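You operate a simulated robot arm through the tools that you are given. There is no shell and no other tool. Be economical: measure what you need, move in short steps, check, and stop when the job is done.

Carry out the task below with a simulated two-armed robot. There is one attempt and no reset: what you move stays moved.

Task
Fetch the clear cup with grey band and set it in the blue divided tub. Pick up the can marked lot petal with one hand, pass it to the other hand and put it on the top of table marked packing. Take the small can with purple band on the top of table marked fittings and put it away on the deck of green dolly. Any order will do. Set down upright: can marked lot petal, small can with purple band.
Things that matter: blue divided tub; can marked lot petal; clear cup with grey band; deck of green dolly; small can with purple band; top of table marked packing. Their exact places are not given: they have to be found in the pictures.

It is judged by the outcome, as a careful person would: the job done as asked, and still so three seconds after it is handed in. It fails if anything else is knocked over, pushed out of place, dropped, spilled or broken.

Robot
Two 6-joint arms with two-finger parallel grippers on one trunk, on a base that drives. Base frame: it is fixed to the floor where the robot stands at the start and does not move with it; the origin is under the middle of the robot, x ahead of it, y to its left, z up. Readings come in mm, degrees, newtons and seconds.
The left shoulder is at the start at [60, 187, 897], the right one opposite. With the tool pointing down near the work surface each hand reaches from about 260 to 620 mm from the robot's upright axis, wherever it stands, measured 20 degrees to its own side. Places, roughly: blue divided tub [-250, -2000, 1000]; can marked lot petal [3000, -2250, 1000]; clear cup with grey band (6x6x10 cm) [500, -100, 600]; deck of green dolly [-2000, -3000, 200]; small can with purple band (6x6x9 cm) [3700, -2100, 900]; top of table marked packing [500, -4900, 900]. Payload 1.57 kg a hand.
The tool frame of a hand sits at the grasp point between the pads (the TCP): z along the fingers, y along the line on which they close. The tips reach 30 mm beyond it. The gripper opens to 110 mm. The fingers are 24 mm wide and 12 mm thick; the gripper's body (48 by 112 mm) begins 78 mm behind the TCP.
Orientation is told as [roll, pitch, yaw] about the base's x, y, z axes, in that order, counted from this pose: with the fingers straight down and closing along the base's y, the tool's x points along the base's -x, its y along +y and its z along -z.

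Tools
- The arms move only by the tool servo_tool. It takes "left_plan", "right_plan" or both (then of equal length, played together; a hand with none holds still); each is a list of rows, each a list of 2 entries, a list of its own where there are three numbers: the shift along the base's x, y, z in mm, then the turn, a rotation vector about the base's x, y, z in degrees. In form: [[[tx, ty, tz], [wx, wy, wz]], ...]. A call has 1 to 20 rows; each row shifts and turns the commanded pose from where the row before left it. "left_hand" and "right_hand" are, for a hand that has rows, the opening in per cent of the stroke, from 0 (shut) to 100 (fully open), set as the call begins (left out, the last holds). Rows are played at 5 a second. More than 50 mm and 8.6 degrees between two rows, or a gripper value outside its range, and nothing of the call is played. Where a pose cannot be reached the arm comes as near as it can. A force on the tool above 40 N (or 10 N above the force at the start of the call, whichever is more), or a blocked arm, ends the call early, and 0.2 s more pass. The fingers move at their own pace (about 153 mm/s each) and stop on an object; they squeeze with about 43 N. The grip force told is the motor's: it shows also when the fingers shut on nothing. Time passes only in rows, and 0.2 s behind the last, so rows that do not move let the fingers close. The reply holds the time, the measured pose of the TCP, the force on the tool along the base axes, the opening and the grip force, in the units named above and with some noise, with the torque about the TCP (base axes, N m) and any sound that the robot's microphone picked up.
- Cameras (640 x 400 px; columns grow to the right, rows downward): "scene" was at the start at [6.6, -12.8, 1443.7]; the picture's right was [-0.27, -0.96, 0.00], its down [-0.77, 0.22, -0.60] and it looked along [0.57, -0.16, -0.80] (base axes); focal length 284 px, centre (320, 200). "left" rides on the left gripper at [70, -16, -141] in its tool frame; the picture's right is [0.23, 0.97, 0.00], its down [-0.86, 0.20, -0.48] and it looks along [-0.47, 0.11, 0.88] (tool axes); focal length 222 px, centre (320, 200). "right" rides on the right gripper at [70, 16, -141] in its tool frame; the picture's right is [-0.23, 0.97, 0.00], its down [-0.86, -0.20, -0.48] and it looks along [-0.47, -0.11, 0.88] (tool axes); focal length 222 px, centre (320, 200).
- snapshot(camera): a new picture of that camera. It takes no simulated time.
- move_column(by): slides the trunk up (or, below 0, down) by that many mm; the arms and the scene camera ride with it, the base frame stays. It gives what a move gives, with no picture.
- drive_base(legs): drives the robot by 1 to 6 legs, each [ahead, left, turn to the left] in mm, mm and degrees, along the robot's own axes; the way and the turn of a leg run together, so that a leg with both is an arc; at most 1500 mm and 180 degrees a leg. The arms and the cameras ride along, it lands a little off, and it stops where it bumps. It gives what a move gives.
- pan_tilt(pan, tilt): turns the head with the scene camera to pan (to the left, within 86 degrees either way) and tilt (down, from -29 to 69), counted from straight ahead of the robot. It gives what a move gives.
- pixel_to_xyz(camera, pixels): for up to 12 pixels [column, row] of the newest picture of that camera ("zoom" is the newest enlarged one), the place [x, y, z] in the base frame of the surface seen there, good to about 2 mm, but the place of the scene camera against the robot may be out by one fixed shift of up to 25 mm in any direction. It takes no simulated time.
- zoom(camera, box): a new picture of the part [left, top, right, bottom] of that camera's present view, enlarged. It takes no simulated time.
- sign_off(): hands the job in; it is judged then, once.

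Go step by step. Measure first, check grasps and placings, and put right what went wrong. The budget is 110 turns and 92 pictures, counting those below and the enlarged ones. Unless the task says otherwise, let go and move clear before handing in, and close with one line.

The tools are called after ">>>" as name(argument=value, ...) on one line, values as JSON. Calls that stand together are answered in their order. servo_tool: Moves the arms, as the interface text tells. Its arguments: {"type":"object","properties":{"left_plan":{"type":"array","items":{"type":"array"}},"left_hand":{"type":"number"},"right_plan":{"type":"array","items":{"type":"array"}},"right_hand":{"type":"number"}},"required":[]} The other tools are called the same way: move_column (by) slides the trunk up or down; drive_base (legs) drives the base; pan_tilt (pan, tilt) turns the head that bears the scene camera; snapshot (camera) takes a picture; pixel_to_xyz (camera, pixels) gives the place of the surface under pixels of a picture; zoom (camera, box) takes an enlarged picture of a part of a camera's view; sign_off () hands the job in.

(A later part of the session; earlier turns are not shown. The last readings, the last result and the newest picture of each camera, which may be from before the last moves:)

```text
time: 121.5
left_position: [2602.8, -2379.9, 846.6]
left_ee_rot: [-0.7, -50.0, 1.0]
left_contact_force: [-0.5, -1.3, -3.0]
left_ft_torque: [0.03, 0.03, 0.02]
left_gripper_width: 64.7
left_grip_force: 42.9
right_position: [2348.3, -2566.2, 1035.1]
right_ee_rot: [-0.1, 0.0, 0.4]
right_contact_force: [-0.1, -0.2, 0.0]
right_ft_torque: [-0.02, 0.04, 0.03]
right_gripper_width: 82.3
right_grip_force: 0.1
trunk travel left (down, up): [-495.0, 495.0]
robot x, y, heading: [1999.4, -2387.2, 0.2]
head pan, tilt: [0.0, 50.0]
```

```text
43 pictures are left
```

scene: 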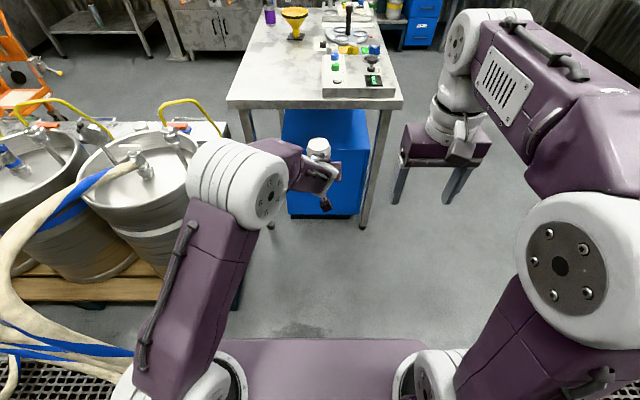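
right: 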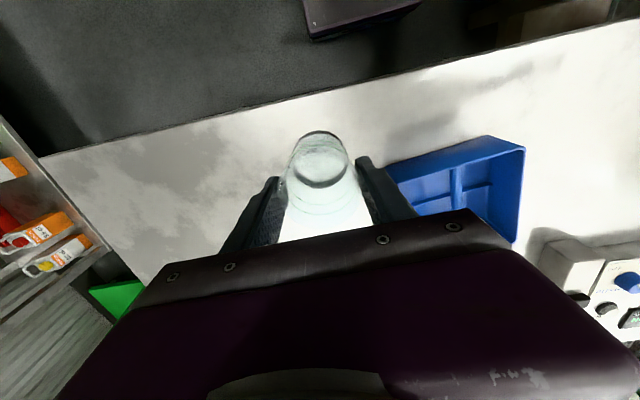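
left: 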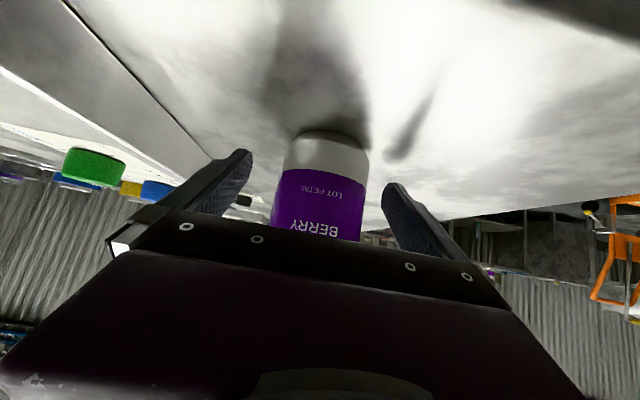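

Can held upright in the left hand at ~(2611,-2380), top ≈929. Bring the right hand forward then over the can, from above.

>>> servo_tool(right_plan=[[[45, 0, -4], [0, 0, 0]], [[45, 0, -4], [0, 0, 0]], [[45, 0, -4], [0, 0, 0]], [[45, 0, -4], [0, 0, 0]], [[45, 0, -4], [0, 0, 0]], [[38, 0, -4], [0, 0, 0]], [[0, 37, 0], [0, 0, 0]], [[0, 37, 0], [0, 0, 0]], [[0, 37, 0], [0, 0, 0]], [[0, 37, 0], [0, 0, 0]], [[0, 37, 0], [0, 0, 0]], [[0, 0, 0], [0, 0, 0]]], right_hand=100)

>>> snapshot(camera="right")

>>> snapshot(camera="scene")

```text
time: 123.7
left_position: [2602.1, -2372.4, 843.4]
left_ee_rot: [-0.5, -49.7, 1.6]
left_contact_force: [-0.2, 24.6, -1.0]
left_ft_torque: [-2.8, 0.24, -2.28]
left_gripper_width: 64.7
left_grip_force: 42.8
right_position: [2519.4, -2450.9, 985.4]
right_ee_rot: [-1.1, -0.6, -0.6]
right_contact_force: [-0.3, -24.1, -1.8]
right_ft_torque: [-0.91, -0.03, 0.19]
right_gripper_width: 88.4
right_grip_force: 0.1
right hand out of reach, approached as far as the arm can: row 4, 5, 6, 8, 9, 10
trunk travel left (down, up): [-495.0, 495.0]
robot x, y, heading: [1998.5, -2385.8, 0.5]
head pan, tilt: [0.0, 50.0]
stopped in row 10 (left hand): the force on the tool passed its limit at 51 N (the readings are from after the stop); the commanded pose is now the measured one
```

```text
42 pictures are left
```

right: 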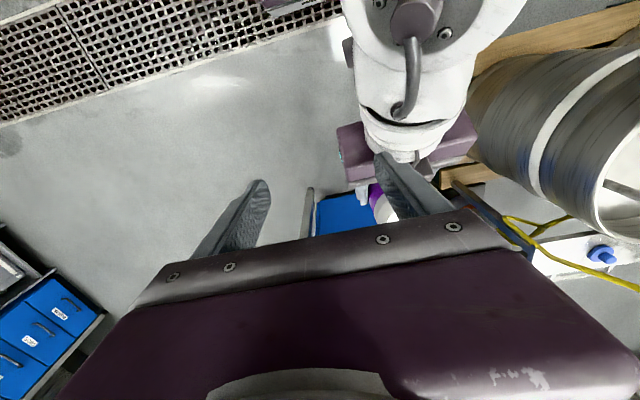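

```text
41 pictures are left
```

scene: 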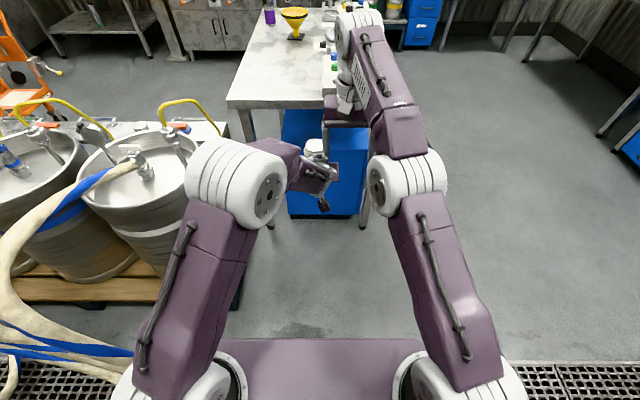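

The right arm was stretched out and brushed the left gripper; the can is still gripped. Back the right off, and bring the can nearer, lower and to the right.

>>> servo_tool(right_plan=[[[0, -40, 5], [0, 0, 0]], [[0, -45, 0], [0, 0, 0]], [[-20, -40, 0], [0, 0, 0]], [[-30, -20, 0], [0, 0, 0]], [[0, 0, 0], [0, 0, 0]]])

>>> servo_tool(left_plan=[[[-13, -11, -15], [0, 0, 0]], [[-13, -11, -15], [0, 0, 0]], [[-13, -11, -15], [0, 0, 0]], [[-13, -11, -15], [0, 0, 0]], [[-13, -11, -15], [0, 0, 0]], [[0, 0, 0], [0, 0, 0]]])

>>> snapshot(camera="left")

```text
time: 124.9
left_position: [2602.3, -2375.5, 844.2]
left_ee_rot: [-0.6, -49.7, 1.4]
left_contact_force: [-0.7, -0.5, -3.0]
left_ft_torque: [-0.02, 0.02, 0.01]
left_gripper_width: 64.8
left_grip_force: 43.3
right_position: [2469.9, -2594.0, 990.4]
right_ee_rot: [-0.8, -0.7, -0.4]
right_contact_force: [0.6, -0.3, -0.1]
right_ft_torque: [-0.03, -0.03, -0.03]
right_gripper_width: 110.0
right_grip_force: 0.1
trunk travel left (down, up): [-495.0, 495.0]
robot x, y, heading: [2002.9, -2389.2, 0.4]
head pan, tilt: [0.0, 50.0]
```

```text
time: 126.3
left_position: [2534.8, -2429.8, 769.4]
left_ee_rot: [-0.6, -49.7, 1.3]
left_contact_force: [0.1, 0.9, -3.5]
left_ft_torque: [-0.01, 0.06, -0.04]
left_gripper_width: 64.6
left_grip_force: 43.6
right_position: [2469.1, -2593.7, 991.0]
right_ee_rot: [-0.7, -0.7, -0.4]
right_contact_force: [-0.2, 0.3, 0.1]
right_ft_torque: [0.01, 0.03, 0.0]
right_gripper_width: 110.0
right_grip_force: 0.0
trunk travel left (down, up): [-495.0, 495.0]
robot x, y, heading: [2003.0, -2385.4, 0.3]
head pan, tilt: [0.0, 50.0]
```

```text
40 pictures are left
```

left: 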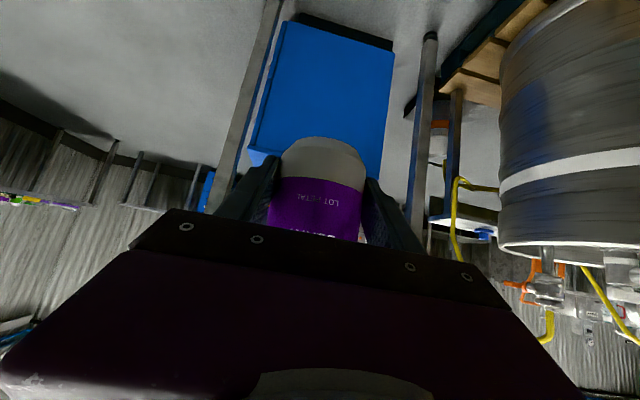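

Left now at (2535,-2430,769); can top ≈852. Bring the right hand forward at z≈910, then sideways over the can.

>>> servo_tool(right_plan=[[[0, 0, -40], [0.7, 0.7, 0.4]], [[0, 0, -40], [0, 0, 0]], [[37, 0, 0], [0, 0, 0]], [[37, 0, 0], [0, 0, 0]], [[0, 33, 0], [0, 0, 0]], [[0, 33, 0], [0, 0, 0]], [[0, 33, 0], [0, 0, 0]], [[0, 33, 0], [0, 0, 0]], [[0, 32, 0], [0, 0, 0]], [[0, 0, 0], [0, 0, 0]]])

>>> snapshot(camera="right")

>>> pixel_to_xyz(camera="right", pixels=[[320, 150], [320, 130], [320, 170], [300, 150], [340, 150], [320, 190]])

```text
time: 128.5
left_position: [2535.4, -2431.7, 768.6]
left_ee_rot: [-0.5, -49.7, 1.2]
left_contact_force: [0.3, -0.6, -3.8]
left_ft_torque: [0.03, 0.03, -0.01]
left_gripper_width: 64.7
left_grip_force: 42.2
right_position: [2541.7, -2427.1, 909.7]
right_ee_rot: [0.0, 0.1, -0.1]
right_contact_force: [-0.3, 0.5, 1.0]
right_ft_torque: [-0.01, -0.02, -0.02]
right_gripper_width: 110.1
right_grip_force: 0.1
trunk travel left (down, up): [-495.0, 495.0]
robot x, y, heading: [1997.1, -2386.3, 0.5]
head pan, tilt: [0.0, 50.0]
```

```text
39 pictures are left
```

right: 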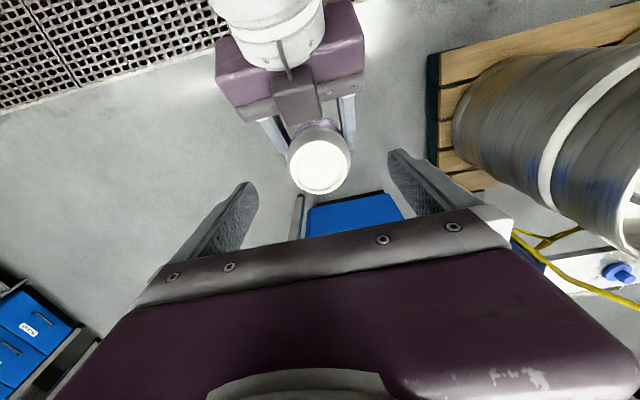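

```text
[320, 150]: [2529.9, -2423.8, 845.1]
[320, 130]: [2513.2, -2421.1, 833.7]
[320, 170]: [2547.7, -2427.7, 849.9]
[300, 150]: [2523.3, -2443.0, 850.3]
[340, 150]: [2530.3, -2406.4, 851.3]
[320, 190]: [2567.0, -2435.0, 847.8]
```

Can top is centred at (2546,-2428). Lower the right hand to grip the upper part.

>>> servo_tool(right_plan=[[[3, -1, -20], [0, 0, 0]], [[0, 0, -20], [0, 0, 0]], [[0, 0, -20], [0, 0, 0]], [[0, 0, -20], [0, 0, 0]], [[0, 0, 0], [0, 0, 0]]])

>>> snapshot(camera="right")

```text
time: 129.7
left_position: [2536.2, -2430.3, 769.5]
left_ee_rot: [-0.6, -49.7, 1.3]
left_contact_force: [-0.4, -0.6, -3.1]
left_ft_torque: [-0.01, 0.0, 0.0]
left_gripper_width: 64.6
left_grip_force: 42.8
right_position: [2544.3, -2429.4, 829.9]
right_ee_rot: [0.0, 0.0, -0.1]
right_contact_force: [0.4, -0.1, 0.2]
right_ft_torque: [0.0, -0.01, 0.03]
right_gripper_width: 109.8
right_grip_force: 0.1
trunk travel left (down, up): [-495.0, 495.0]
robot x, y, heading: [1998.5, -2388.1, 0.3]
head pan, tilt: [0.0, 50.0]
```

```text
38 pictures are left
```

right: 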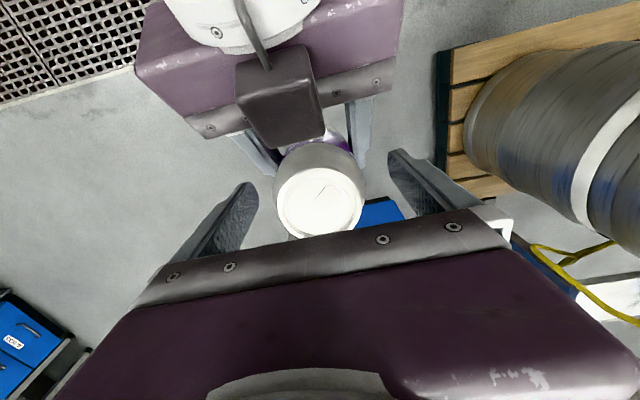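

Close the right hand on the can, then open and withdraw the left.

>>> servo_tool(right_plan=[[[0, 0, 0], [0, 0, 0]], [[0, 0, 0], [0, 0, 0]], [[0, 0, 0], [0, 0, 0]], [[0, 0, 0], [0, 0, 0]]], right_hand=0)

```text
time: 130.7
left_position: [2534.6, -2430.9, 769.3]
left_ee_rot: [-0.5, -49.7, 1.3]
left_contact_force: [-2.2, 5.7, 0.0]
left_ft_torque: [0.5, -0.26, 0.08]
left_gripper_width: 64.9
left_grip_force: 43.6
right_position: [2544.6, -2428.7, 830.2]
right_ee_rot: [-0.1, 0.0, -0.1]
right_contact_force: [3.1, -5.0, -0.3]
right_ft_torque: [-0.92, 0.06, 0.02]
right_gripper_width: 65.2
right_grip_force: 43.3
trunk travel left (down, up): [-495.0, 495.0]
robot x, y, heading: [1998.5, -2385.4, 0.5]
head pan, tilt: [0.0, 50.0]
```

>>> servo_tool(left_plan=[[[0, 0, 0], [0, 0, 0]], [[0, 0, 0], [0, 0, 0]], [[0, 0, 0], [0, 0, 0]], [[-15, 0, 0], [0, 0, 0]], [[-25, 0, 0], [0, 0, 0]], [[-30, 0, 0], [0, 0, 0]], [[-30, 10, 0], [0, 0, 0]], [[0, 40, 0], [0, 0, 0]], [[0, 45, 0], [0, 0, 0]], [[0, 0, 0], [0, 0, 0]]], left_hand=100)

>>> snapshot(camera="right")

```text
time: 132.9
left_position: [2445.6, -2347.0, 785.8]
left_ee_rot: [0.1, -49.4, 0.9]
left_contact_force: [-0.6, 0.2, -0.8]
left_ft_torque: [-0.04, -0.03, 0.02]
left_gripper_width: 110.0
left_grip_force: 0.0
left hand out of reach, approached as far as the arm can: row 9
right_position: [2544.4, -2429.6, 830.5]
right_ee_rot: [0.0, 0.1, -0.1]
right_contact_force: [0.1, 0.6, 0.0]
right_ft_torque: [0.01, -0.02, -0.02]
right_gripper_width: 65.1
right_grip_force: 43.2
trunk travel left (down, up): [-495.0, 495.0]
robot x, y, heading: [1998.9, -2388.4, 0.2]
head pan, tilt: [0.0, 50.0]
```

```text
37 pictures are left
```

right: 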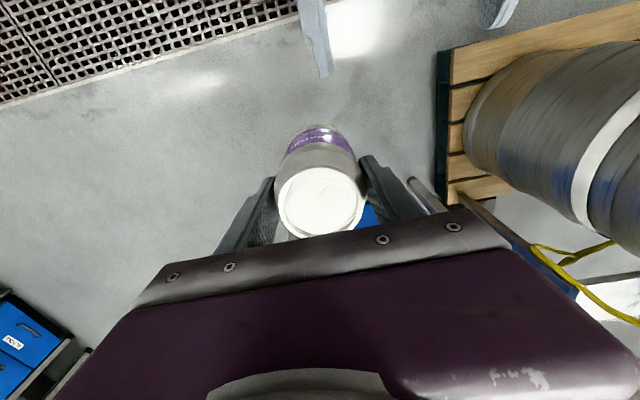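

The can is now in the right hand alone (65 mm). Restore the left to fingers-down and tuck both hands.

>>> servo_tool(left_plan=[[[0, 15, 15], [0, 8.2, 0]], [[0, 15, 15], [0, 8.2, 0]], [[0, 15, 15], [0, 8.2, 0]], [[-15, 15, 15], [0, 8.2, 0]], [[-20, 15, 20], [0, 8.2, 0]], [[-20, 15, 20], [0, 8.2, 0]], [[0, 0, 0], [0, 0, 0]], [[0, 0, 0], [0, 0, 0]]], right_plan=[[[0, -30, 15], [0, 0, 0]], [[-20, -30, 15], [0, 0, 0]], [[-25, -25, 15], [0, 0, 0]], [[-25, -25, 15], [0, 0, 0]], [[-30, -20, 15], [0, 0, 0]], [[-30, -20, 15], [0, 0, 0]], [[-30, -8, 15], [0, 0, 0]], [[-26, 0, 15], [0, 0, 0]]])

>>> move_column(by=220)

```text
time: 134.7
left_position: [2391.5, -2255.0, 879.4]
left_ee_rot: [2.0, -4.4, 1.0]
left_contact_force: [0.1, -0.7, 0.2]
left_ft_torque: [-0.02, 0.01, -0.01]
left_gripper_width: 109.8
left_grip_force: 0.1
left hand out of reach, approached as far as the arm can: row 3
right_position: [2357.9, -2589.8, 949.7]
right_ee_rot: [0.1, 0.0, 0.0]
right_contact_force: [-0.5, 1.0, -2.8]
right_ft_torque: [-0.03, -0.05, 0.02]
right_gripper_width: 65.1
right_grip_force: 43.0
trunk travel left (down, up): [-495.0, 495.0]
robot x, y, heading: [1997.9, -2387.1, 0.2]
head pan, tilt: [0.0, 50.0]
```

```text
time: 137.0
left_position: [2393.8, -2254.7, 1097.7]
left_ee_rot: [2.0, -4.4, 1.0]
left_contact_force: [-0.9, 0.3, 0.1]
left_ft_torque: [0.02, 0.0, -0.02]
left_gripper_width: 110.1
left_grip_force: 0.1
right_position: [2358.3, -2589.6, 1171.2]
right_ee_rot: [0.0, 0.0, 0.1]
right_contact_force: [0.2, -0.4, -3.4]
right_ft_torque: [-0.04, 0.0, 0.03]
right_gripper_width: 65.1
right_grip_force: 42.5
trunk travel left (down, up): [-715.0, 275.0]
robot x, y, heading: [1995.9, -2385.1, 0.4]
head pan, tilt: [0.0, 50.0]
```

Next the purple can from the table's far end: drive round via the aisle and face −x at about (4350,-1980).

>>> servo_tool(left_plan=[[[0, 0, 0], [-2, 4.4, -1]], [[0, 0, 0], [0, 0, 0]]])

>>> drive_base(legs=[[0, -1000, 0], [1200, 0, 0], [1200, 0, 0], [0, 0, 179.7]])

>>> pan_tilt(pan=-50, tilt=30)

>>> snapshot(camera="scene")

```text
time: 137.6
left_position: [2391.8, -2254.3, 1098.4]
left_ee_rot: [0.0, 0.2, 0.0]
left_contact_force: [0.4, 0.1, -0.6]
left_ft_torque: [0.01, 0.01, 0.01]
left_gripper_width: 110.1
left_grip_force: 0.1
right_position: [2359.3, -2590.4, 1170.2]
right_ee_rot: [0.0, 0.0, -0.2]
right_contact_force: [0.0, 0.5, -4.4]
right_ft_torque: [0.0, 0.0, 0.01]
right_gripper_width: 65.1
right_grip_force: 43.1
trunk travel left (down, up): [-715.0, 275.0]
robot x, y, heading: [1993.8, -2388.3, 0.6]
head pan, tilt: [0.0, 50.0]
```

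```text
time: 161.4
left_position: [4007.5, -3526.1, 1097.6]
left_ee_rot: [0.0, 0.2, 172.7]
left_contact_force: [0.0, -0.7, -0.1]
left_ft_torque: [0.0, 0.0, 0.01]
left_gripper_width: 110.0
left_grip_force: 0.0
right_position: [4083.0, -3197.1, 1169.8]
right_ee_rot: [0.0, 0.0, 172.5]
right_contact_force: [-0.9, -0.1, -3.8]
right_ft_torque: [0.01, 0.0, -0.01]
right_gripper_width: 64.5
right_grip_force: 43.2
trunk travel left (down, up): [-715.0, 275.0]
robot x, y, heading: [4415.0, -3443.9, 172.9]
head pan, tilt: [0.0, 50.0]
```

```text
time: 162.6
left_position: [4007.9, -3526.4, 1098.8]
left_ee_rot: [0.1, 0.2, 172.5]
left_contact_force: [0.4, -0.2, 0.4]
left_ft_torque: [0.01, -0.03, 0.01]
left_gripper_width: 109.7
left_grip_force: 0.0
right_position: [4083.8, -3196.8, 1170.1]
right_ee_rot: [-0.1, 0.0, 172.5]
right_contact_force: [1.4, -1.0, -3.8]
right_ft_torque: [0.01, 0.0, -0.03]
right_gripper_width: 64.5
right_grip_force: 43.0
trunk travel left (down, up): [-715.0, 275.0]
robot x, y, heading: [4414.6, -3448.6, 172.9]
head pan, tilt: [-50.0, 30.0]
```

```text
36 pictures are left
```

scene: 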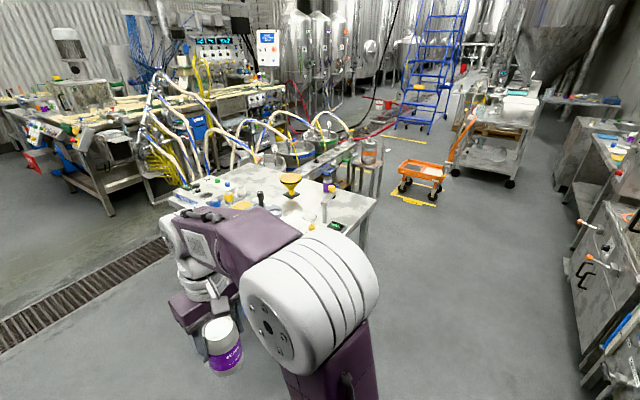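

>>> zoom(camera="scene", box=[240, 150, 400, 250])

>>> pixel_to_xyz(camera="zoom", pixels=[[355, 125], [355, 140], [340, 125], [366, 125], [545, 200], [480, 300], [300, 120], [360, 105], [400, 225]])

>>> pixel_to_xyz(camera="scene", pixels=[[400, 250], [450, 300], [410, 190], [560, 330], [580, 230], [400, 210]])

```text
4.00 times, centred on (320, 200) of scene
```

zoom: 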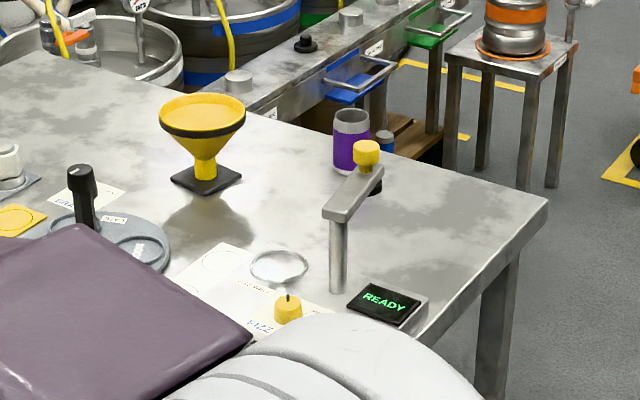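

```text
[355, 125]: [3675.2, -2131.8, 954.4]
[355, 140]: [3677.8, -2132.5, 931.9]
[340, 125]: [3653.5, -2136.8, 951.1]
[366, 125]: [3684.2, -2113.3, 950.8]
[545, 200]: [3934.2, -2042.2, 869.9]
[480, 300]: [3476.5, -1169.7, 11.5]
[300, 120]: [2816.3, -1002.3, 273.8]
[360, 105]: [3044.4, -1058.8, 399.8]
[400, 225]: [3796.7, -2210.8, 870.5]
```

```text
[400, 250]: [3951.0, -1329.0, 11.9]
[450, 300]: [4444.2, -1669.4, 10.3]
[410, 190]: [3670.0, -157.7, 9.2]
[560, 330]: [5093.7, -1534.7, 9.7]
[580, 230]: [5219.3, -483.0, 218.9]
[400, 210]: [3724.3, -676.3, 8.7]
```

Can centre ≈(3662,-2112), only ~75 mm from the table's +y edge, with a tap nearby. I'll approach from the +y side, facing −y, after checking the floor there.

>>> drive_base(legs=[[0, 0, 7.1], [0, -1000, 0], [0, -950, 0], [0, 0, 90]])

>>> pan_tilt(pan=-50, tilt=40)

>>> snapshot(camera="scene")

```text
time: 176.6
left_position: [4551.1, -1920.6, 1098.1]
left_ee_rot: [0.1, 0.2, -88.9]
left_contact_force: [0.4, -0.8, -0.6]
left_ft_torque: [0.02, 0.01, 0.01]
left_gripper_width: 109.9
left_grip_force: 0.1
right_position: [4212.9, -1896.0, 1170.6]
right_ee_rot: [0.1, 0.0, -88.8]
right_contact_force: [0.7, 0.8, -3.1]
right_ft_torque: [0.03, 0.03, 0.0]
right_gripper_width: 64.2
right_grip_force: 42.9
trunk travel left (down, up): [-715.0, 275.0]
robot x, y, heading: [4408.6, -1532.8, -88.4]
head pan, tilt: [-50.0, 30.0]
```

```text
time: 177.3
left_position: [4549.7, -1920.5, 1099.3]
left_ee_rot: [0.1, 0.2, -88.8]
left_contact_force: [-0.6, -0.4, -0.1]
left_ft_torque: [0.0, 0.0, -0.02]
left_gripper_width: 110.0
left_grip_force: 0.1
right_position: [4212.7, -1895.2, 1170.6]
right_ee_rot: [0.1, 0.1, -88.8]
right_contact_force: [-0.1, 0.5, -3.5]
right_ft_torque: [0.02, -0.01, -0.04]
right_gripper_width: 64.7
right_grip_force: 43.2
trunk travel left (down, up): [-715.0, 275.0]
robot x, y, heading: [4409.2, -1527.5, -88.6]
head pan, tilt: [-50.0, 40.0]
```

```text
34 pictures are left
```

scene: 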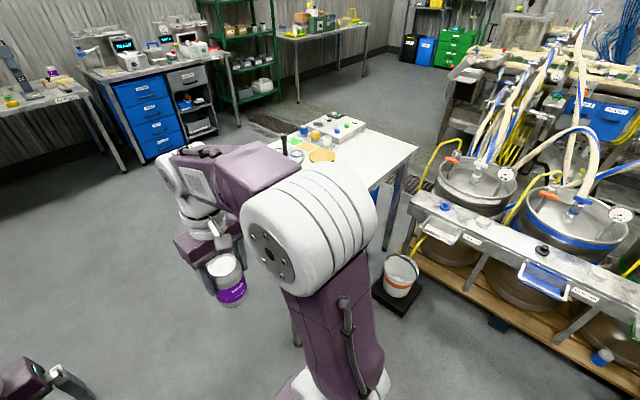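

>>> pixel_to_xyz(camera="scene", pixels=[[398, 300], [400, 275], [480, 310], [550, 360], [600, 360], [620, 390], [450, 220], [560, 280], [620, 310], [420, 350], [480, 380], [415, 150]])

```text
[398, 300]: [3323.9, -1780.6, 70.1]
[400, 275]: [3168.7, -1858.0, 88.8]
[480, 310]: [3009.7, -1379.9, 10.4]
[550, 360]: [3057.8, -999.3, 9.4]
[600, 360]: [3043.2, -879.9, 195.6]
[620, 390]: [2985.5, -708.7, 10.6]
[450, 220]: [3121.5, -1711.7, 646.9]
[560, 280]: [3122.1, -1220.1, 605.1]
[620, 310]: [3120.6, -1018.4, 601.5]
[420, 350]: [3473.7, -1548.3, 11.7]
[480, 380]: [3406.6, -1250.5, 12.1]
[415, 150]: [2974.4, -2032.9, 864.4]
```

Floor is free to x≈3330 (bucket plate). Move the right hand further aside, then slide to x≈3740.

>>> servo_tool(right_plan=[[[-40, 5, 0], [0, 0, 0]], [[-40, 5, 0], [0, 0, 0]], [[-30, 5, 0], [0, 0, 0]], [[0, 0, 0], [0, 0, 0]]])

>>> drive_base(legs=[[0, -668, -1.4]])

>>> pan_tilt(pan=0, tilt=52)

>>> snapshot(camera="scene")

>>> snapshot(camera="left")

```text
time: 178.3
left_position: [4549.2, -1920.5, 1097.3]
left_ee_rot: [0.0, 0.1, -88.8]
left_contact_force: [-0.1, 0.2, 0.3]
left_ft_torque: [-0.01, 0.0, 0.03]
left_gripper_width: 110.0
left_grip_force: 0.1
right_position: [4104.8, -1882.1, 1168.9]
right_ee_rot: [-0.1, 0.0, -88.9]
right_contact_force: [0.7, -0.9, -3.9]
right_ft_torque: [0.01, 0.01, -0.01]
right_gripper_width: 64.8
right_grip_force: 43.0
trunk travel left (down, up): [-715.0, 275.0]
robot x, y, heading: [4405.9, -1532.4, -88.4]
head pan, tilt: [-50.0, 40.0]
```

```text
time: 182.0
left_position: [3867.9, -1929.1, 1097.2]
left_ee_rot: [-0.1, 0.1, -91.8]
left_contact_force: [-0.2, -0.3, -0.1]
left_ft_torque: [0.02, 0.0, -0.01]
left_gripper_width: 109.9
left_grip_force: 0.1
right_position: [3426.3, -1866.1, 1168.3]
right_ee_rot: [0.0, -0.1, -91.9]
right_contact_force: [-0.8, 0.4, -2.9]
right_ft_torque: [0.02, -0.01, -0.01]
right_gripper_width: 64.5
right_grip_force: 42.3
trunk travel left (down, up): [-715.0, 275.0]
robot x, y, heading: [3745.1, -1533.1, -91.5]
head pan, tilt: [-50.0, 40.0]
```

```text
time: 183.2
left_position: [3868.8, -1928.7, 1098.5]
left_ee_rot: [0.1, 0.3, -91.8]
left_contact_force: [0.0, 0.4, -0.7]
left_ft_torque: [-0.01, 0.01, -0.01]
left_gripper_width: 109.9
left_grip_force: 0.0
right_position: [3427.1, -1864.8, 1169.3]
right_ee_rot: [-0.1, 0.0, -91.9]
right_contact_force: [0.4, 0.0, -3.2]
right_ft_torque: [0.01, 0.03, 0.02]
right_gripper_width: 64.6
right_grip_force: 43.5
trunk travel left (down, up): [-715.0, 275.0]
robot x, y, heading: [3747.9, -1531.1, -91.3]
head pan, tilt: [0.0, 52.0]
```

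```text
33 pictures are left
```

scene: 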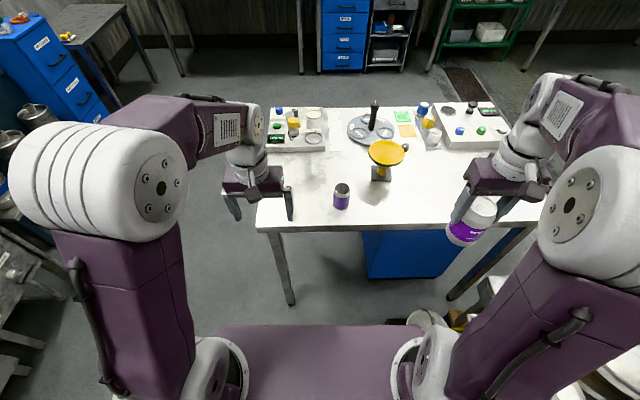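

```text
32 pictures are left
```

left: 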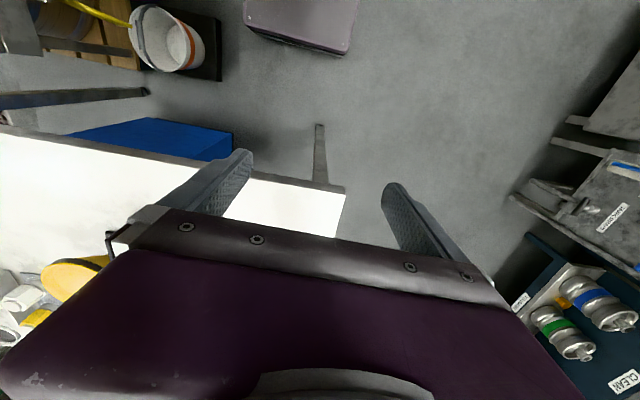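

The purple can at (342,195) is near the table edge with free space around. Measure and drive 90 mm closer.

>>> zoom(camera="scene", box=[280, 130, 440, 230])

>>> pixel_to_xyz(camera="zoom", pixels=[[248, 300], [225, 280], [270, 280], [248, 285], [248, 215], [248, 232], [410, 180], [400, 90], [250, 330]])

>>> drive_base(legs=[[85, 0, 1.3]])

```text
4.00 times, centred on (360, 180) of scene
```

zoom: 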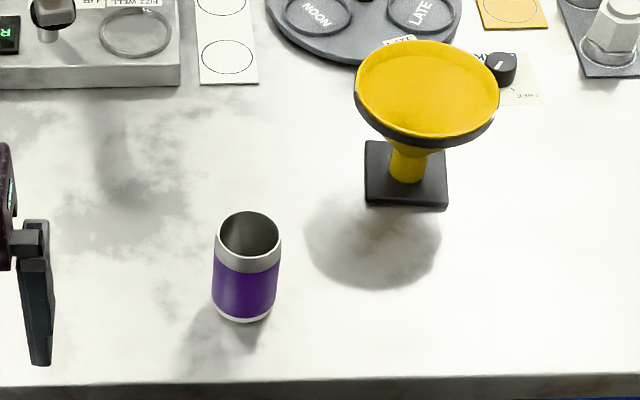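

```text
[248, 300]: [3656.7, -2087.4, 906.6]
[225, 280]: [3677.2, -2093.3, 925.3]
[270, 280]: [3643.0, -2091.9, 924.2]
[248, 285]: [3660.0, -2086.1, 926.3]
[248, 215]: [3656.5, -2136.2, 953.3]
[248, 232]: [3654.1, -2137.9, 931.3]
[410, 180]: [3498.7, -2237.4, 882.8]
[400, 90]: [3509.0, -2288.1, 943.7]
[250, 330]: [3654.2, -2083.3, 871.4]
```

```text
time: 184.2
left_position: [3875.6, -2008.9, 1099.7]
left_ee_rot: [0.0, 0.0, -90.4]
left_contact_force: [-0.3, 0.2, 0.9]
left_ft_torque: [0.0, -0.03, 0.02]
left_gripper_width: 109.9
left_grip_force: 0.1
right_position: [3433.8, -1956.0, 1169.3]
right_ee_rot: [0.1, -0.1, -90.5]
right_contact_force: [0.2, 0.6, -4.1]
right_ft_torque: [0.0, 0.0, -0.03]
right_gripper_width: 64.3
right_grip_force: 42.7
trunk travel left (down, up): [-715.0, 275.0]
robot x, y, heading: [3747.0, -1615.1, -90.0]
head pan, tilt: [0.0, 52.0]
```

Can true centre ≈ (3664,-2127), 60 mm wide, top ≈952. Bring the left hand above it.

>>> servo_tool(left_plan=[[[-35, -20, -10], [0, 0, 0]], [[-35, -20, -10], [0, 0, 0]], [[-35, -20, -15], [0, 0, 0]], [[-35, -20, -15], [0, 0, 0]], [[-35, -20, -15], [0, 0, 0]], [[-37, -18, -15], [0, 0, 0]], [[0, 0, 0], [0, 0, 0]]], left_hand=90)

>>> snapshot(camera="left")

>>> pixel_to_xyz(camera="left", pixels=[[320, 110], [320, 130], [300, 130], [340, 130], [320, 150], [320, 170], [310, 120], [330, 120]])

```text
time: 185.8
left_position: [3663.3, -2125.3, 1018.0]
left_ee_rot: [0.0, 0.2, -90.4]
left_contact_force: [1.5, 0.4, 0.7]
left_ft_torque: [-0.01, 0.0, 0.02]
left_gripper_width: 98.8
left_grip_force: 0.0
right_position: [3435.5, -1958.0, 1169.5]
right_ee_rot: [0.0, 0.1, -90.4]
right_contact_force: [0.1, 0.4, -3.4]
right_ft_torque: [-0.03, 0.04, 0.0]
right_gripper_width: 64.4
right_grip_force: 43.0
trunk travel left (down, up): [-715.0, 275.0]
robot x, y, heading: [3750.0, -1620.9, -89.9]
head pan, tilt: [0.0, 52.0]
```

```text
30 pictures are left
```

left: 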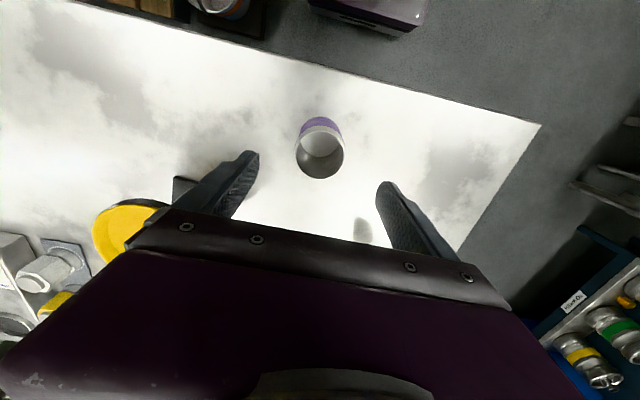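

```text
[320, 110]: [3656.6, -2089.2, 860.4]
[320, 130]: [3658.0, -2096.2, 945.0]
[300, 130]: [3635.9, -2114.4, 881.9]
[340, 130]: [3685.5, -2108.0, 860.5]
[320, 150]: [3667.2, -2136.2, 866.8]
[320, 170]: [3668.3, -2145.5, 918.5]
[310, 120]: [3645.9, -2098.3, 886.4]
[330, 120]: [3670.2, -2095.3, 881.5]
```

Can is centred at (3660,-2124). Lower and grip.

>>> servo_tool(left_plan=[[[-3, 0, -20], [0, 0, 0]], [[0, 0, -25], [0, 0, 0]], [[0, 0, -25], [0, 0, 0]], [[0, 0, -25], [0, 0, 0]], [[0, 0, 0], [0, 0, 0]]])

>>> servo_tool(left_plan=[[[0, 0, 0], [0, 0, 0]], [[0, 0, 0], [0, 0, 0]], [[0, 0, 0], [0, 0, 0]], [[0, 0, 0], [0, 0, 0]]], left_hand=0)

>>> snapshot(camera="left")

```text
time: 187.0
left_position: [3661.2, -2128.6, 922.6]
left_ee_rot: [0.1, 0.1, -90.4]
left_contact_force: [-0.3, -0.3, -0.7]
left_ft_torque: [0.01, -0.01, 0.0]
left_gripper_width: 99.0
left_grip_force: 0.0
right_position: [3433.2, -1957.9, 1168.3]
right_ee_rot: [0.0, 0.1, -90.5]
right_contact_force: [0.5, -0.8, -3.1]
right_ft_torque: [0.02, -0.02, 0.0]
right_gripper_width: 64.4
right_grip_force: 43.0
trunk travel left (down, up): [-715.0, 275.0]
robot x, y, heading: [3743.1, -1617.3, -90.1]
head pan, tilt: [0.0, 52.0]
```

```text
time: 188.0
left_position: [3661.2, -2129.2, 923.2]
left_ee_rot: [0.0, 0.2, -90.4]
left_contact_force: [0.6, 0.4, -0.5]
left_ft_torque: [0.01, -0.03, 0.01]
left_gripper_width: 50.1
left_grip_force: 43.3
right_position: [3433.0, -1959.1, 1168.7]
right_ee_rot: [0.0, 0.1, -90.6]
right_contact_force: [0.1, 0.5, -4.2]
right_ft_torque: [-0.01, -0.01, -0.04]
right_gripper_width: 64.4
right_grip_force: 43.0
trunk travel left (down, up): [-715.0, 275.0]
robot x, y, heading: [3750.6, -1616.6, -90.1]
head pan, tilt: [0.0, 52.0]
```

```text
29 pictures are left
```

left: 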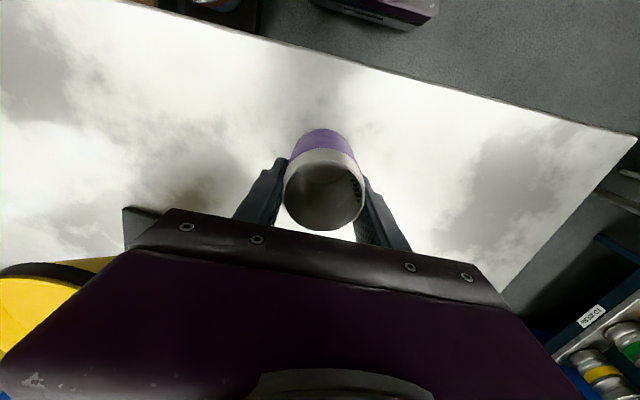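

Gripped at 50 mm. Lift and retract.

>>> servo_tool(left_plan=[[[0, 0, 20], [0, 0, 0]], [[0, 0, 40], [0, 0, 0]], [[0, 0, 40], [0, 0, 0]], [[0, 0, 40], [0, 0, 0]], [[35, 20, 20], [0, 0, 0]], [[35, 20, 10], [0, 0, 0]], [[35, 20, 0], [0, 0, 0]], [[35, 20, 0], [0, 0, 0]], [[35, 20, 0], [0, 0, 0]], [[20, 20, 0], [0, 0, 0]], [[0, 0, 0], [0, 0, 0]]])

>>> drive_base(legs=[[-90, 0, 0], [0, 740, 0], [0, 0, 0]])

>>> snapshot(camera="scene")

```text
time: 190.4
left_position: [3857.4, -2008.2, 1096.2]
left_ee_rot: [0.0, 0.3, -90.4]
left_contact_force: [-0.7, -0.2, -0.1]
left_ft_torque: [0.0, 0.04, 0.02]
left_gripper_width: 49.6
left_grip_force: 42.7
right_position: [3433.0, -1958.4, 1168.7]
right_ee_rot: [0.0, 0.1, -90.5]
right_contact_force: [-0.4, -0.6, -4.1]
right_ft_torque: [0.02, 0.0, -0.01]
right_gripper_width: 64.5
right_grip_force: 43.5
trunk travel left (down, up): [-715.0, 275.0]
robot x, y, heading: [3747.9, -1616.3, -90.4]
head pan, tilt: [0.0, 52.0]
```

```text
time: 195.3
left_position: [4565.6, -1918.8, 1095.6]
left_ee_rot: [-0.1, 0.2, -90.4]
left_contact_force: [0.3, 0.1, 0.8]
left_ft_torque: [0.0, -0.04, -0.05]
left_gripper_width: 50.0
left_grip_force: 42.9
right_position: [4140.6, -1868.1, 1169.7]
right_ee_rot: [0.0, 0.0, -90.5]
right_contact_force: [0.4, 0.1, -3.5]
right_ft_torque: [0.01, 0.01, -0.02]
right_gripper_width: 64.5
right_grip_force: 43.3
trunk travel left (down, up): [-715.0, 275.0]
robot x, y, heading: [4451.3, -1526.5, -90.0]
head pan, tilt: [0.0, 52.0]
```

```text
28 pictures are left
```

scene: 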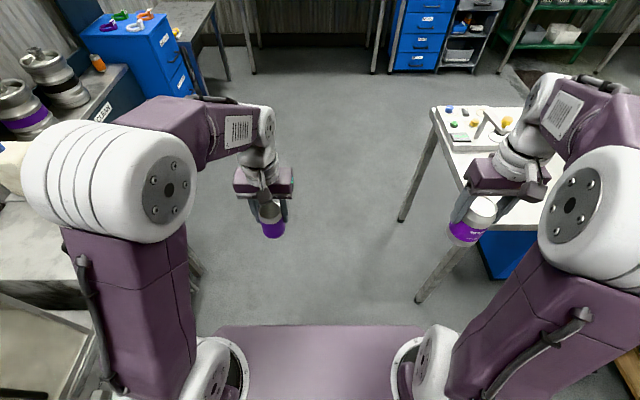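

Both cans held. Drive to the aisle and strafe to the packing table.

>>> drive_base(legs=[[900, 0, 0], [920, 0, 0], [0, -1300, 0], [0, -1300, 0], [0, -1200, 0]])

>>> pan_tilt(pan=0, tilt=35)

>>> snapshot(camera="scene")

```text
time: 222.8
left_position: [677.6, -3648.5, 1095.7]
left_ee_rot: [0.0, 0.2, -92.9]
left_contact_force: [-0.4, -0.2, -0.1]
left_ft_torque: [-0.02, -0.05, -0.03]
left_gripper_width: 49.7
left_grip_force: 42.8
right_position: [256.8, -3580.5, 1169.1]
right_ee_rot: [-0.1, 0.1, -93.0]
right_contact_force: [-0.7, -0.3, -4.2]
right_ft_torque: [0.03, 0.01, 0.04]
right_gripper_width: 64.3
right_grip_force: 42.7
trunk travel left (down, up): [-715.0, 275.0]
robot x, y, heading: [583.9, -3248.0, -92.6]
head pan, tilt: [0.0, 52.0]
```

```text
time: 223.6
left_position: [677.4, -3648.3, 1095.0]
left_ee_rot: [0.1, 0.2, -92.9]
left_contact_force: [-0.3, 1.3, -0.1]
left_ft_torque: [0.0, 0.0, -0.02]
left_gripper_width: 49.9
left_grip_force: 42.9
right_position: [255.5, -3580.1, 1168.9]
right_ee_rot: [0.0, 0.1, -93.0]
right_contact_force: [-0.4, -0.5, -2.6]
right_ft_torque: [0.02, -0.02, -0.04]
right_gripper_width: 64.5
right_grip_force: 43.2
trunk travel left (down, up): [-715.0, 275.0]
robot x, y, heading: [586.2, -3250.5, -92.7]
head pan, tilt: [0.0, 35.0]
```

```text
27 pictures are left
```

scene: 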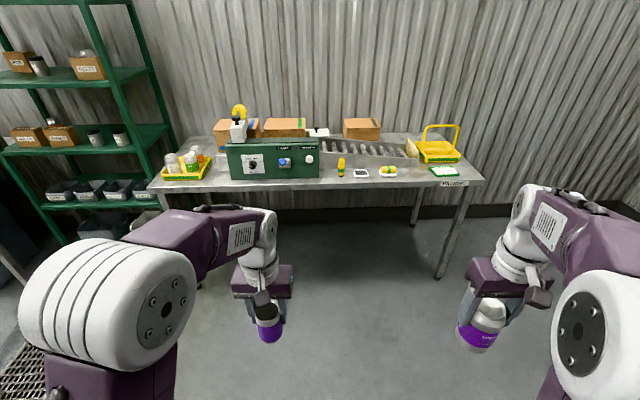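

>>> zoom(camera="scene", box=[300, 110, 500, 235])

>>> pixel_to_xyz(camera="zoom", pixels=[[340, 205], [340, 235], [240, 205], [300, 195], [340, 180], [280, 205], [320, 215], [420, 210], [430, 185], [60, 210], [200, 195], [130, 185]])

```text
3.20 times, centred on (400, 172) of scene
```

zoom: 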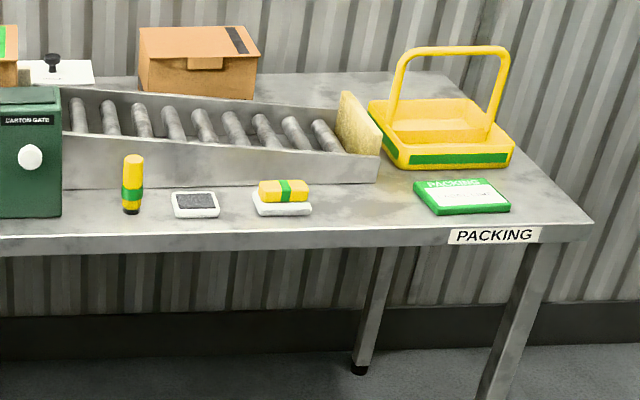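

```text
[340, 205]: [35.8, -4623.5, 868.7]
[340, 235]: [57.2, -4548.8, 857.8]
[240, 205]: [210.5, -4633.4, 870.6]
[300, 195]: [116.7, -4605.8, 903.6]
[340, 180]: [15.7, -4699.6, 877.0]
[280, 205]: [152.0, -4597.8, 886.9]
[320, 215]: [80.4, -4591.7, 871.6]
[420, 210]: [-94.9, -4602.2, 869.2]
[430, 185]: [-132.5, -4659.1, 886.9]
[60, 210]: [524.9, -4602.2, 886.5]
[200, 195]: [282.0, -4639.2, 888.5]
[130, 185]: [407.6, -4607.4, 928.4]
```

Free spot between the eraser and the PACKING card near zoom (365,205): true ≈ (8,-4628), table z≈862. Drive up to it.

>>> drive_base(legs=[[0, -405, 2.7], [880, 0, 0]])

>>> pan_tilt(pan=-15, tilt=52)

>>> snapshot(camera="scene")

>>> snapshot(camera="right")

```text
time: 230.3
left_position: [278.1, -4511.1, 1095.2]
left_ee_rot: [0.0, 0.1, -91.4]
left_contact_force: [0.2, -1.0, -0.8]
left_ft_torque: [-0.02, 0.01, -0.01]
left_gripper_width: 49.6
left_grip_force: 42.8
right_position: [-143.9, -4453.2, 1169.0]
right_ee_rot: [0.1, 0.0, -91.2]
right_contact_force: [0.8, -0.2, -3.7]
right_ft_torque: [0.0, 0.0, -0.03]
right_gripper_width: 64.3
right_grip_force: 43.3
trunk travel left (down, up): [-715.0, 275.0]
robot x, y, heading: [171.6, -4114.9, -90.9]
head pan, tilt: [0.0, 35.0]
```

```text
time: 231.1
left_position: [278.2, -4511.1, 1096.8]
left_ee_rot: [0.0, 0.2, -91.3]
left_contact_force: [-0.3, 0.6, 0.1]
left_ft_torque: [0.02, -0.02, 0.01]
left_gripper_width: 49.8
left_grip_force: 42.9
right_position: [-146.1, -4453.3, 1168.5]
right_ee_rot: [-0.1, 0.1, -91.3]
right_contact_force: [0.5, -0.4, -3.5]
right_ft_torque: [0.02, -0.06, 0.0]
right_gripper_width: 64.6
right_grip_force: 43.4
trunk travel left (down, up): [-715.0, 275.0]
robot x, y, heading: [174.8, -4116.1, -90.9]
head pan, tilt: [-15.0, 52.0]
```

```text
25 pictures are left
```

scene: 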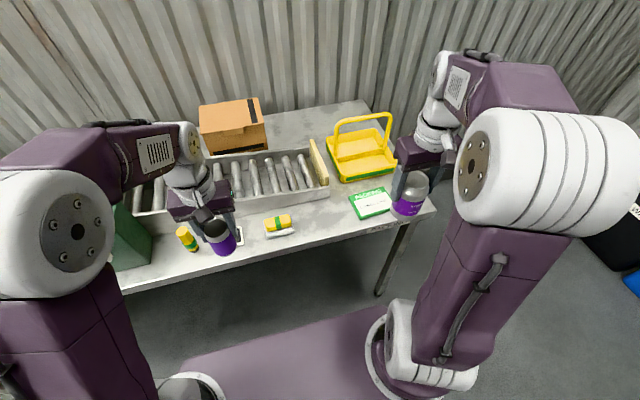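

```text
24 pictures are left
```

right: 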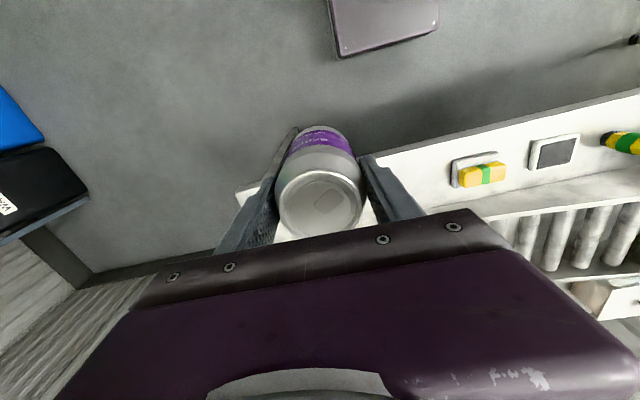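

>>> pixel_to_xyz(camera="right", pixels=[[453, 180], [418, 165], [400, 150], [425, 200], [480, 175], [435, 185]])

>>> pixel_to_xyz(camera="scene", pixels=[[320, 215], [320, 232], [350, 195], [355, 215], [298, 230], [325, 200], [340, 205]])

```text
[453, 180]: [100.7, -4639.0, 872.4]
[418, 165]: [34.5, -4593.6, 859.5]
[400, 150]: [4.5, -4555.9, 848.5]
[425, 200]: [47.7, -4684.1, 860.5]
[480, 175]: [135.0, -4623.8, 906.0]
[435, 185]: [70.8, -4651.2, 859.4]
```

```text
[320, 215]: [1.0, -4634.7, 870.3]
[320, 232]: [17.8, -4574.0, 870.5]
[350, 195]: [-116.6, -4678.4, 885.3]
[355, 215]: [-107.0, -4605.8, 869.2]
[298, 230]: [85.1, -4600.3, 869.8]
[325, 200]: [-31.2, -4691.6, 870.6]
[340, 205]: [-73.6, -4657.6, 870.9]
```

Move the right hand over the spot (2,-4625) and lower to ~1000.

>>> servo_tool(right_plan=[[[29.6, -34.4, 0], [0, 0, 0]], [[29.6, -34.4, 0], [0, 0, 0]], [[29.6, -34.4, 0], [0, 0, 0]], [[29.6, -34.4, 0], [0, 0, 0]], [[29.6, -34.4, -20], [0, 0, 0]], [[0, 0, -40], [0, 0, 0]], [[0, 0, -40], [0, 0, 0]], [[0, 0, -40], [0, 0, 0]], [[0, 0, -30], [0, 0, 0]], [[0, 0, 0], [0, 0, 0]]])

>>> snapshot(camera="right")

>>> zoom(camera="scene", box=[240, 140, 440, 265])

```text
time: 233.3
left_position: [279.1, -4511.5, 1095.7]
left_ee_rot: [0.0, 0.2, -91.3]
left_contact_force: [0.5, 0.3, -0.6]
left_ft_torque: [-0.01, 0.03, 0.0]
left_gripper_width: 49.8
left_grip_force: 42.8
right_position: [3.6, -4624.7, 998.5]
right_ee_rot: [0.0, 0.0, -91.3]
right_contact_force: [-0.1, -0.8, -3.3]
right_ft_torque: [0.03, 0.0, -0.01]
right_gripper_width: 64.7
right_grip_force: 43.1
trunk travel left (down, up): [-715.0, 275.0]
robot x, y, heading: [170.9, -4114.0, -90.8]
head pan, tilt: [-15.0, 52.0]
```

```text
23 pictures are left
```

right: 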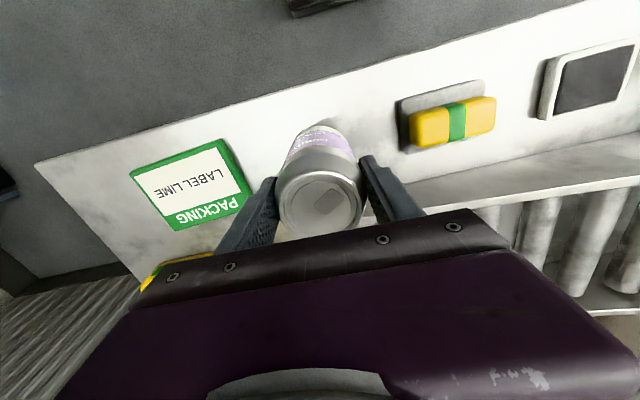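

```text
3.20 times, centred on (340, 202) of scene
```

zoom: 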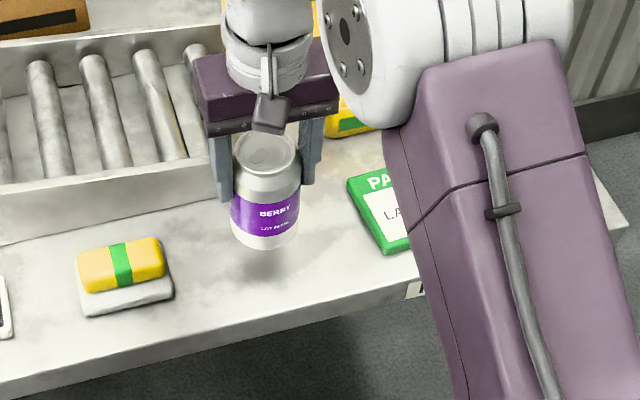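

Clear spot; the can is upright above it. Lower gently to contact.

>>> servo_tool(right_plan=[[[0, 0, -15], [0, 0, 0]], [[0, 0, -15], [0, 0, 0]], [[0, 0, -6], [0, 0, 0]], [[0, 0, -3], [0, 0, 0]], [[0, 0, -2], [0, 0, 0]], [[0, 0, 0], [0, 0, 0]]])

```text
time: 234.7
left_position: [278.0, -4510.5, 1095.9]
left_ee_rot: [0.0, 0.2, -91.4]
left_contact_force: [-0.1, -0.3, 0.1]
left_ft_torque: [-0.02, -0.03, 0.03]
left_gripper_width: 49.7
left_grip_force: 43.0
right_position: [1.1, -4625.4, 958.0]
right_ee_rot: [-0.1, 0.2, -91.3]
right_contact_force: [0.6, 0.1, -3.6]
right_ft_torque: [0.05, -0.02, 0.0]
right_gripper_width: 64.4
right_grip_force: 42.8
trunk travel left (down, up): [-715.0, 275.0]
robot x, y, heading: [171.4, -4118.7, -90.7]
head pan, tilt: [-15.0, 52.0]
```

>>> servo_tool(right_plan=[[[0, 0, -2], [0, 0, 0]], [[0, 0, -1.5], [0, 0, 0]], [[0, 0, 0], [0, 0, 0]]])

```text
time: 235.5
left_position: [278.4, -4509.4, 1097.0]
left_ee_rot: [0.0, 0.0, -91.3]
left_contact_force: [-0.9, -0.1, 0.0]
left_ft_torque: [-0.02, 0.0, -0.05]
left_gripper_width: 50.0
left_grip_force: 42.7
right_position: [2.2, -4625.9, 954.8]
right_ee_rot: [0.0, -0.1, -91.4]
right_contact_force: [-1.3, 1.9, 8.6]
right_ft_torque: [-0.16, 0.11, -0.02]
right_gripper_width: 64.4
right_grip_force: 43.3
trunk travel left (down, up): [-715.0, 275.0]
robot x, y, heading: [175.7, -4116.4, -90.8]
head pan, tilt: [-15.0, 52.0]
```

Contact. Release, rise and retract.

>>> servo_tool(right_plan=[[[0, 0, 0], [0, 0, 0]], [[0, 0, 0], [0, 0, 0]], [[0, 0, 0], [0, 0, 0]], [[0, 0, 20], [0, 0, 0]], [[0, 0, 40], [0, 0, 0]], [[0, 0, 40], [0, 0, 0]], [[0, 0, 40], [0, 0, 0]], [[-20, 40, 20], [0, 0, 0]], [[-30, 35, 0], [0, 0, 0]], [[-30, 35, 0], [0, 0, 0]], [[-30, 35, 0], [0, 0, 0]], [[0, 0, 0], [0, 0, 0]]], right_hand=90)

>>> zoom(camera="scene", box=[240, 140, 440, 265])

>>> pixel_to_xyz(camera="zoom", pixels=[[265, 250], [265, 230], [265, 190], [265, 160]])

```text
time: 238.1
left_position: [278.9, -4511.3, 1095.1]
left_ee_rot: [-0.1, 0.2, -91.4]
left_contact_force: [-0.1, -0.1, -0.6]
left_ft_torque: [-0.02, 0.01, 0.04]
left_gripper_width: 49.9
left_grip_force: 43.1
right_position: [-110.2, -4480.8, 1114.4]
right_ee_rot: [0.0, 0.1, -91.3]
right_contact_force: [0.3, -0.5, 0.1]
right_ft_torque: [0.0, 0.0, 0.01]
right_gripper_width: 99.0
right_grip_force: 0.0
trunk travel left (down, up): [-715.0, 275.0]
robot x, y, heading: [172.9, -4116.0, -91.0]
head pan, tilt: [-15.0, 52.0]
```

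```text
3.20 times, centred on (340, 202) of scene
```

zoom: 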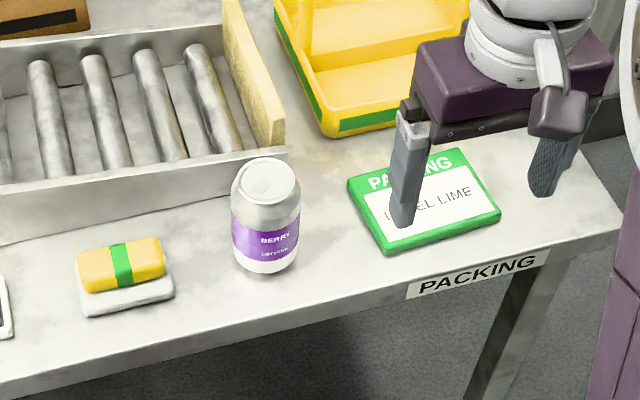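

```text
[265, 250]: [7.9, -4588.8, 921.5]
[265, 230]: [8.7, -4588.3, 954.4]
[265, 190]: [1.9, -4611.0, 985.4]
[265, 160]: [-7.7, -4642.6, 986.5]
```

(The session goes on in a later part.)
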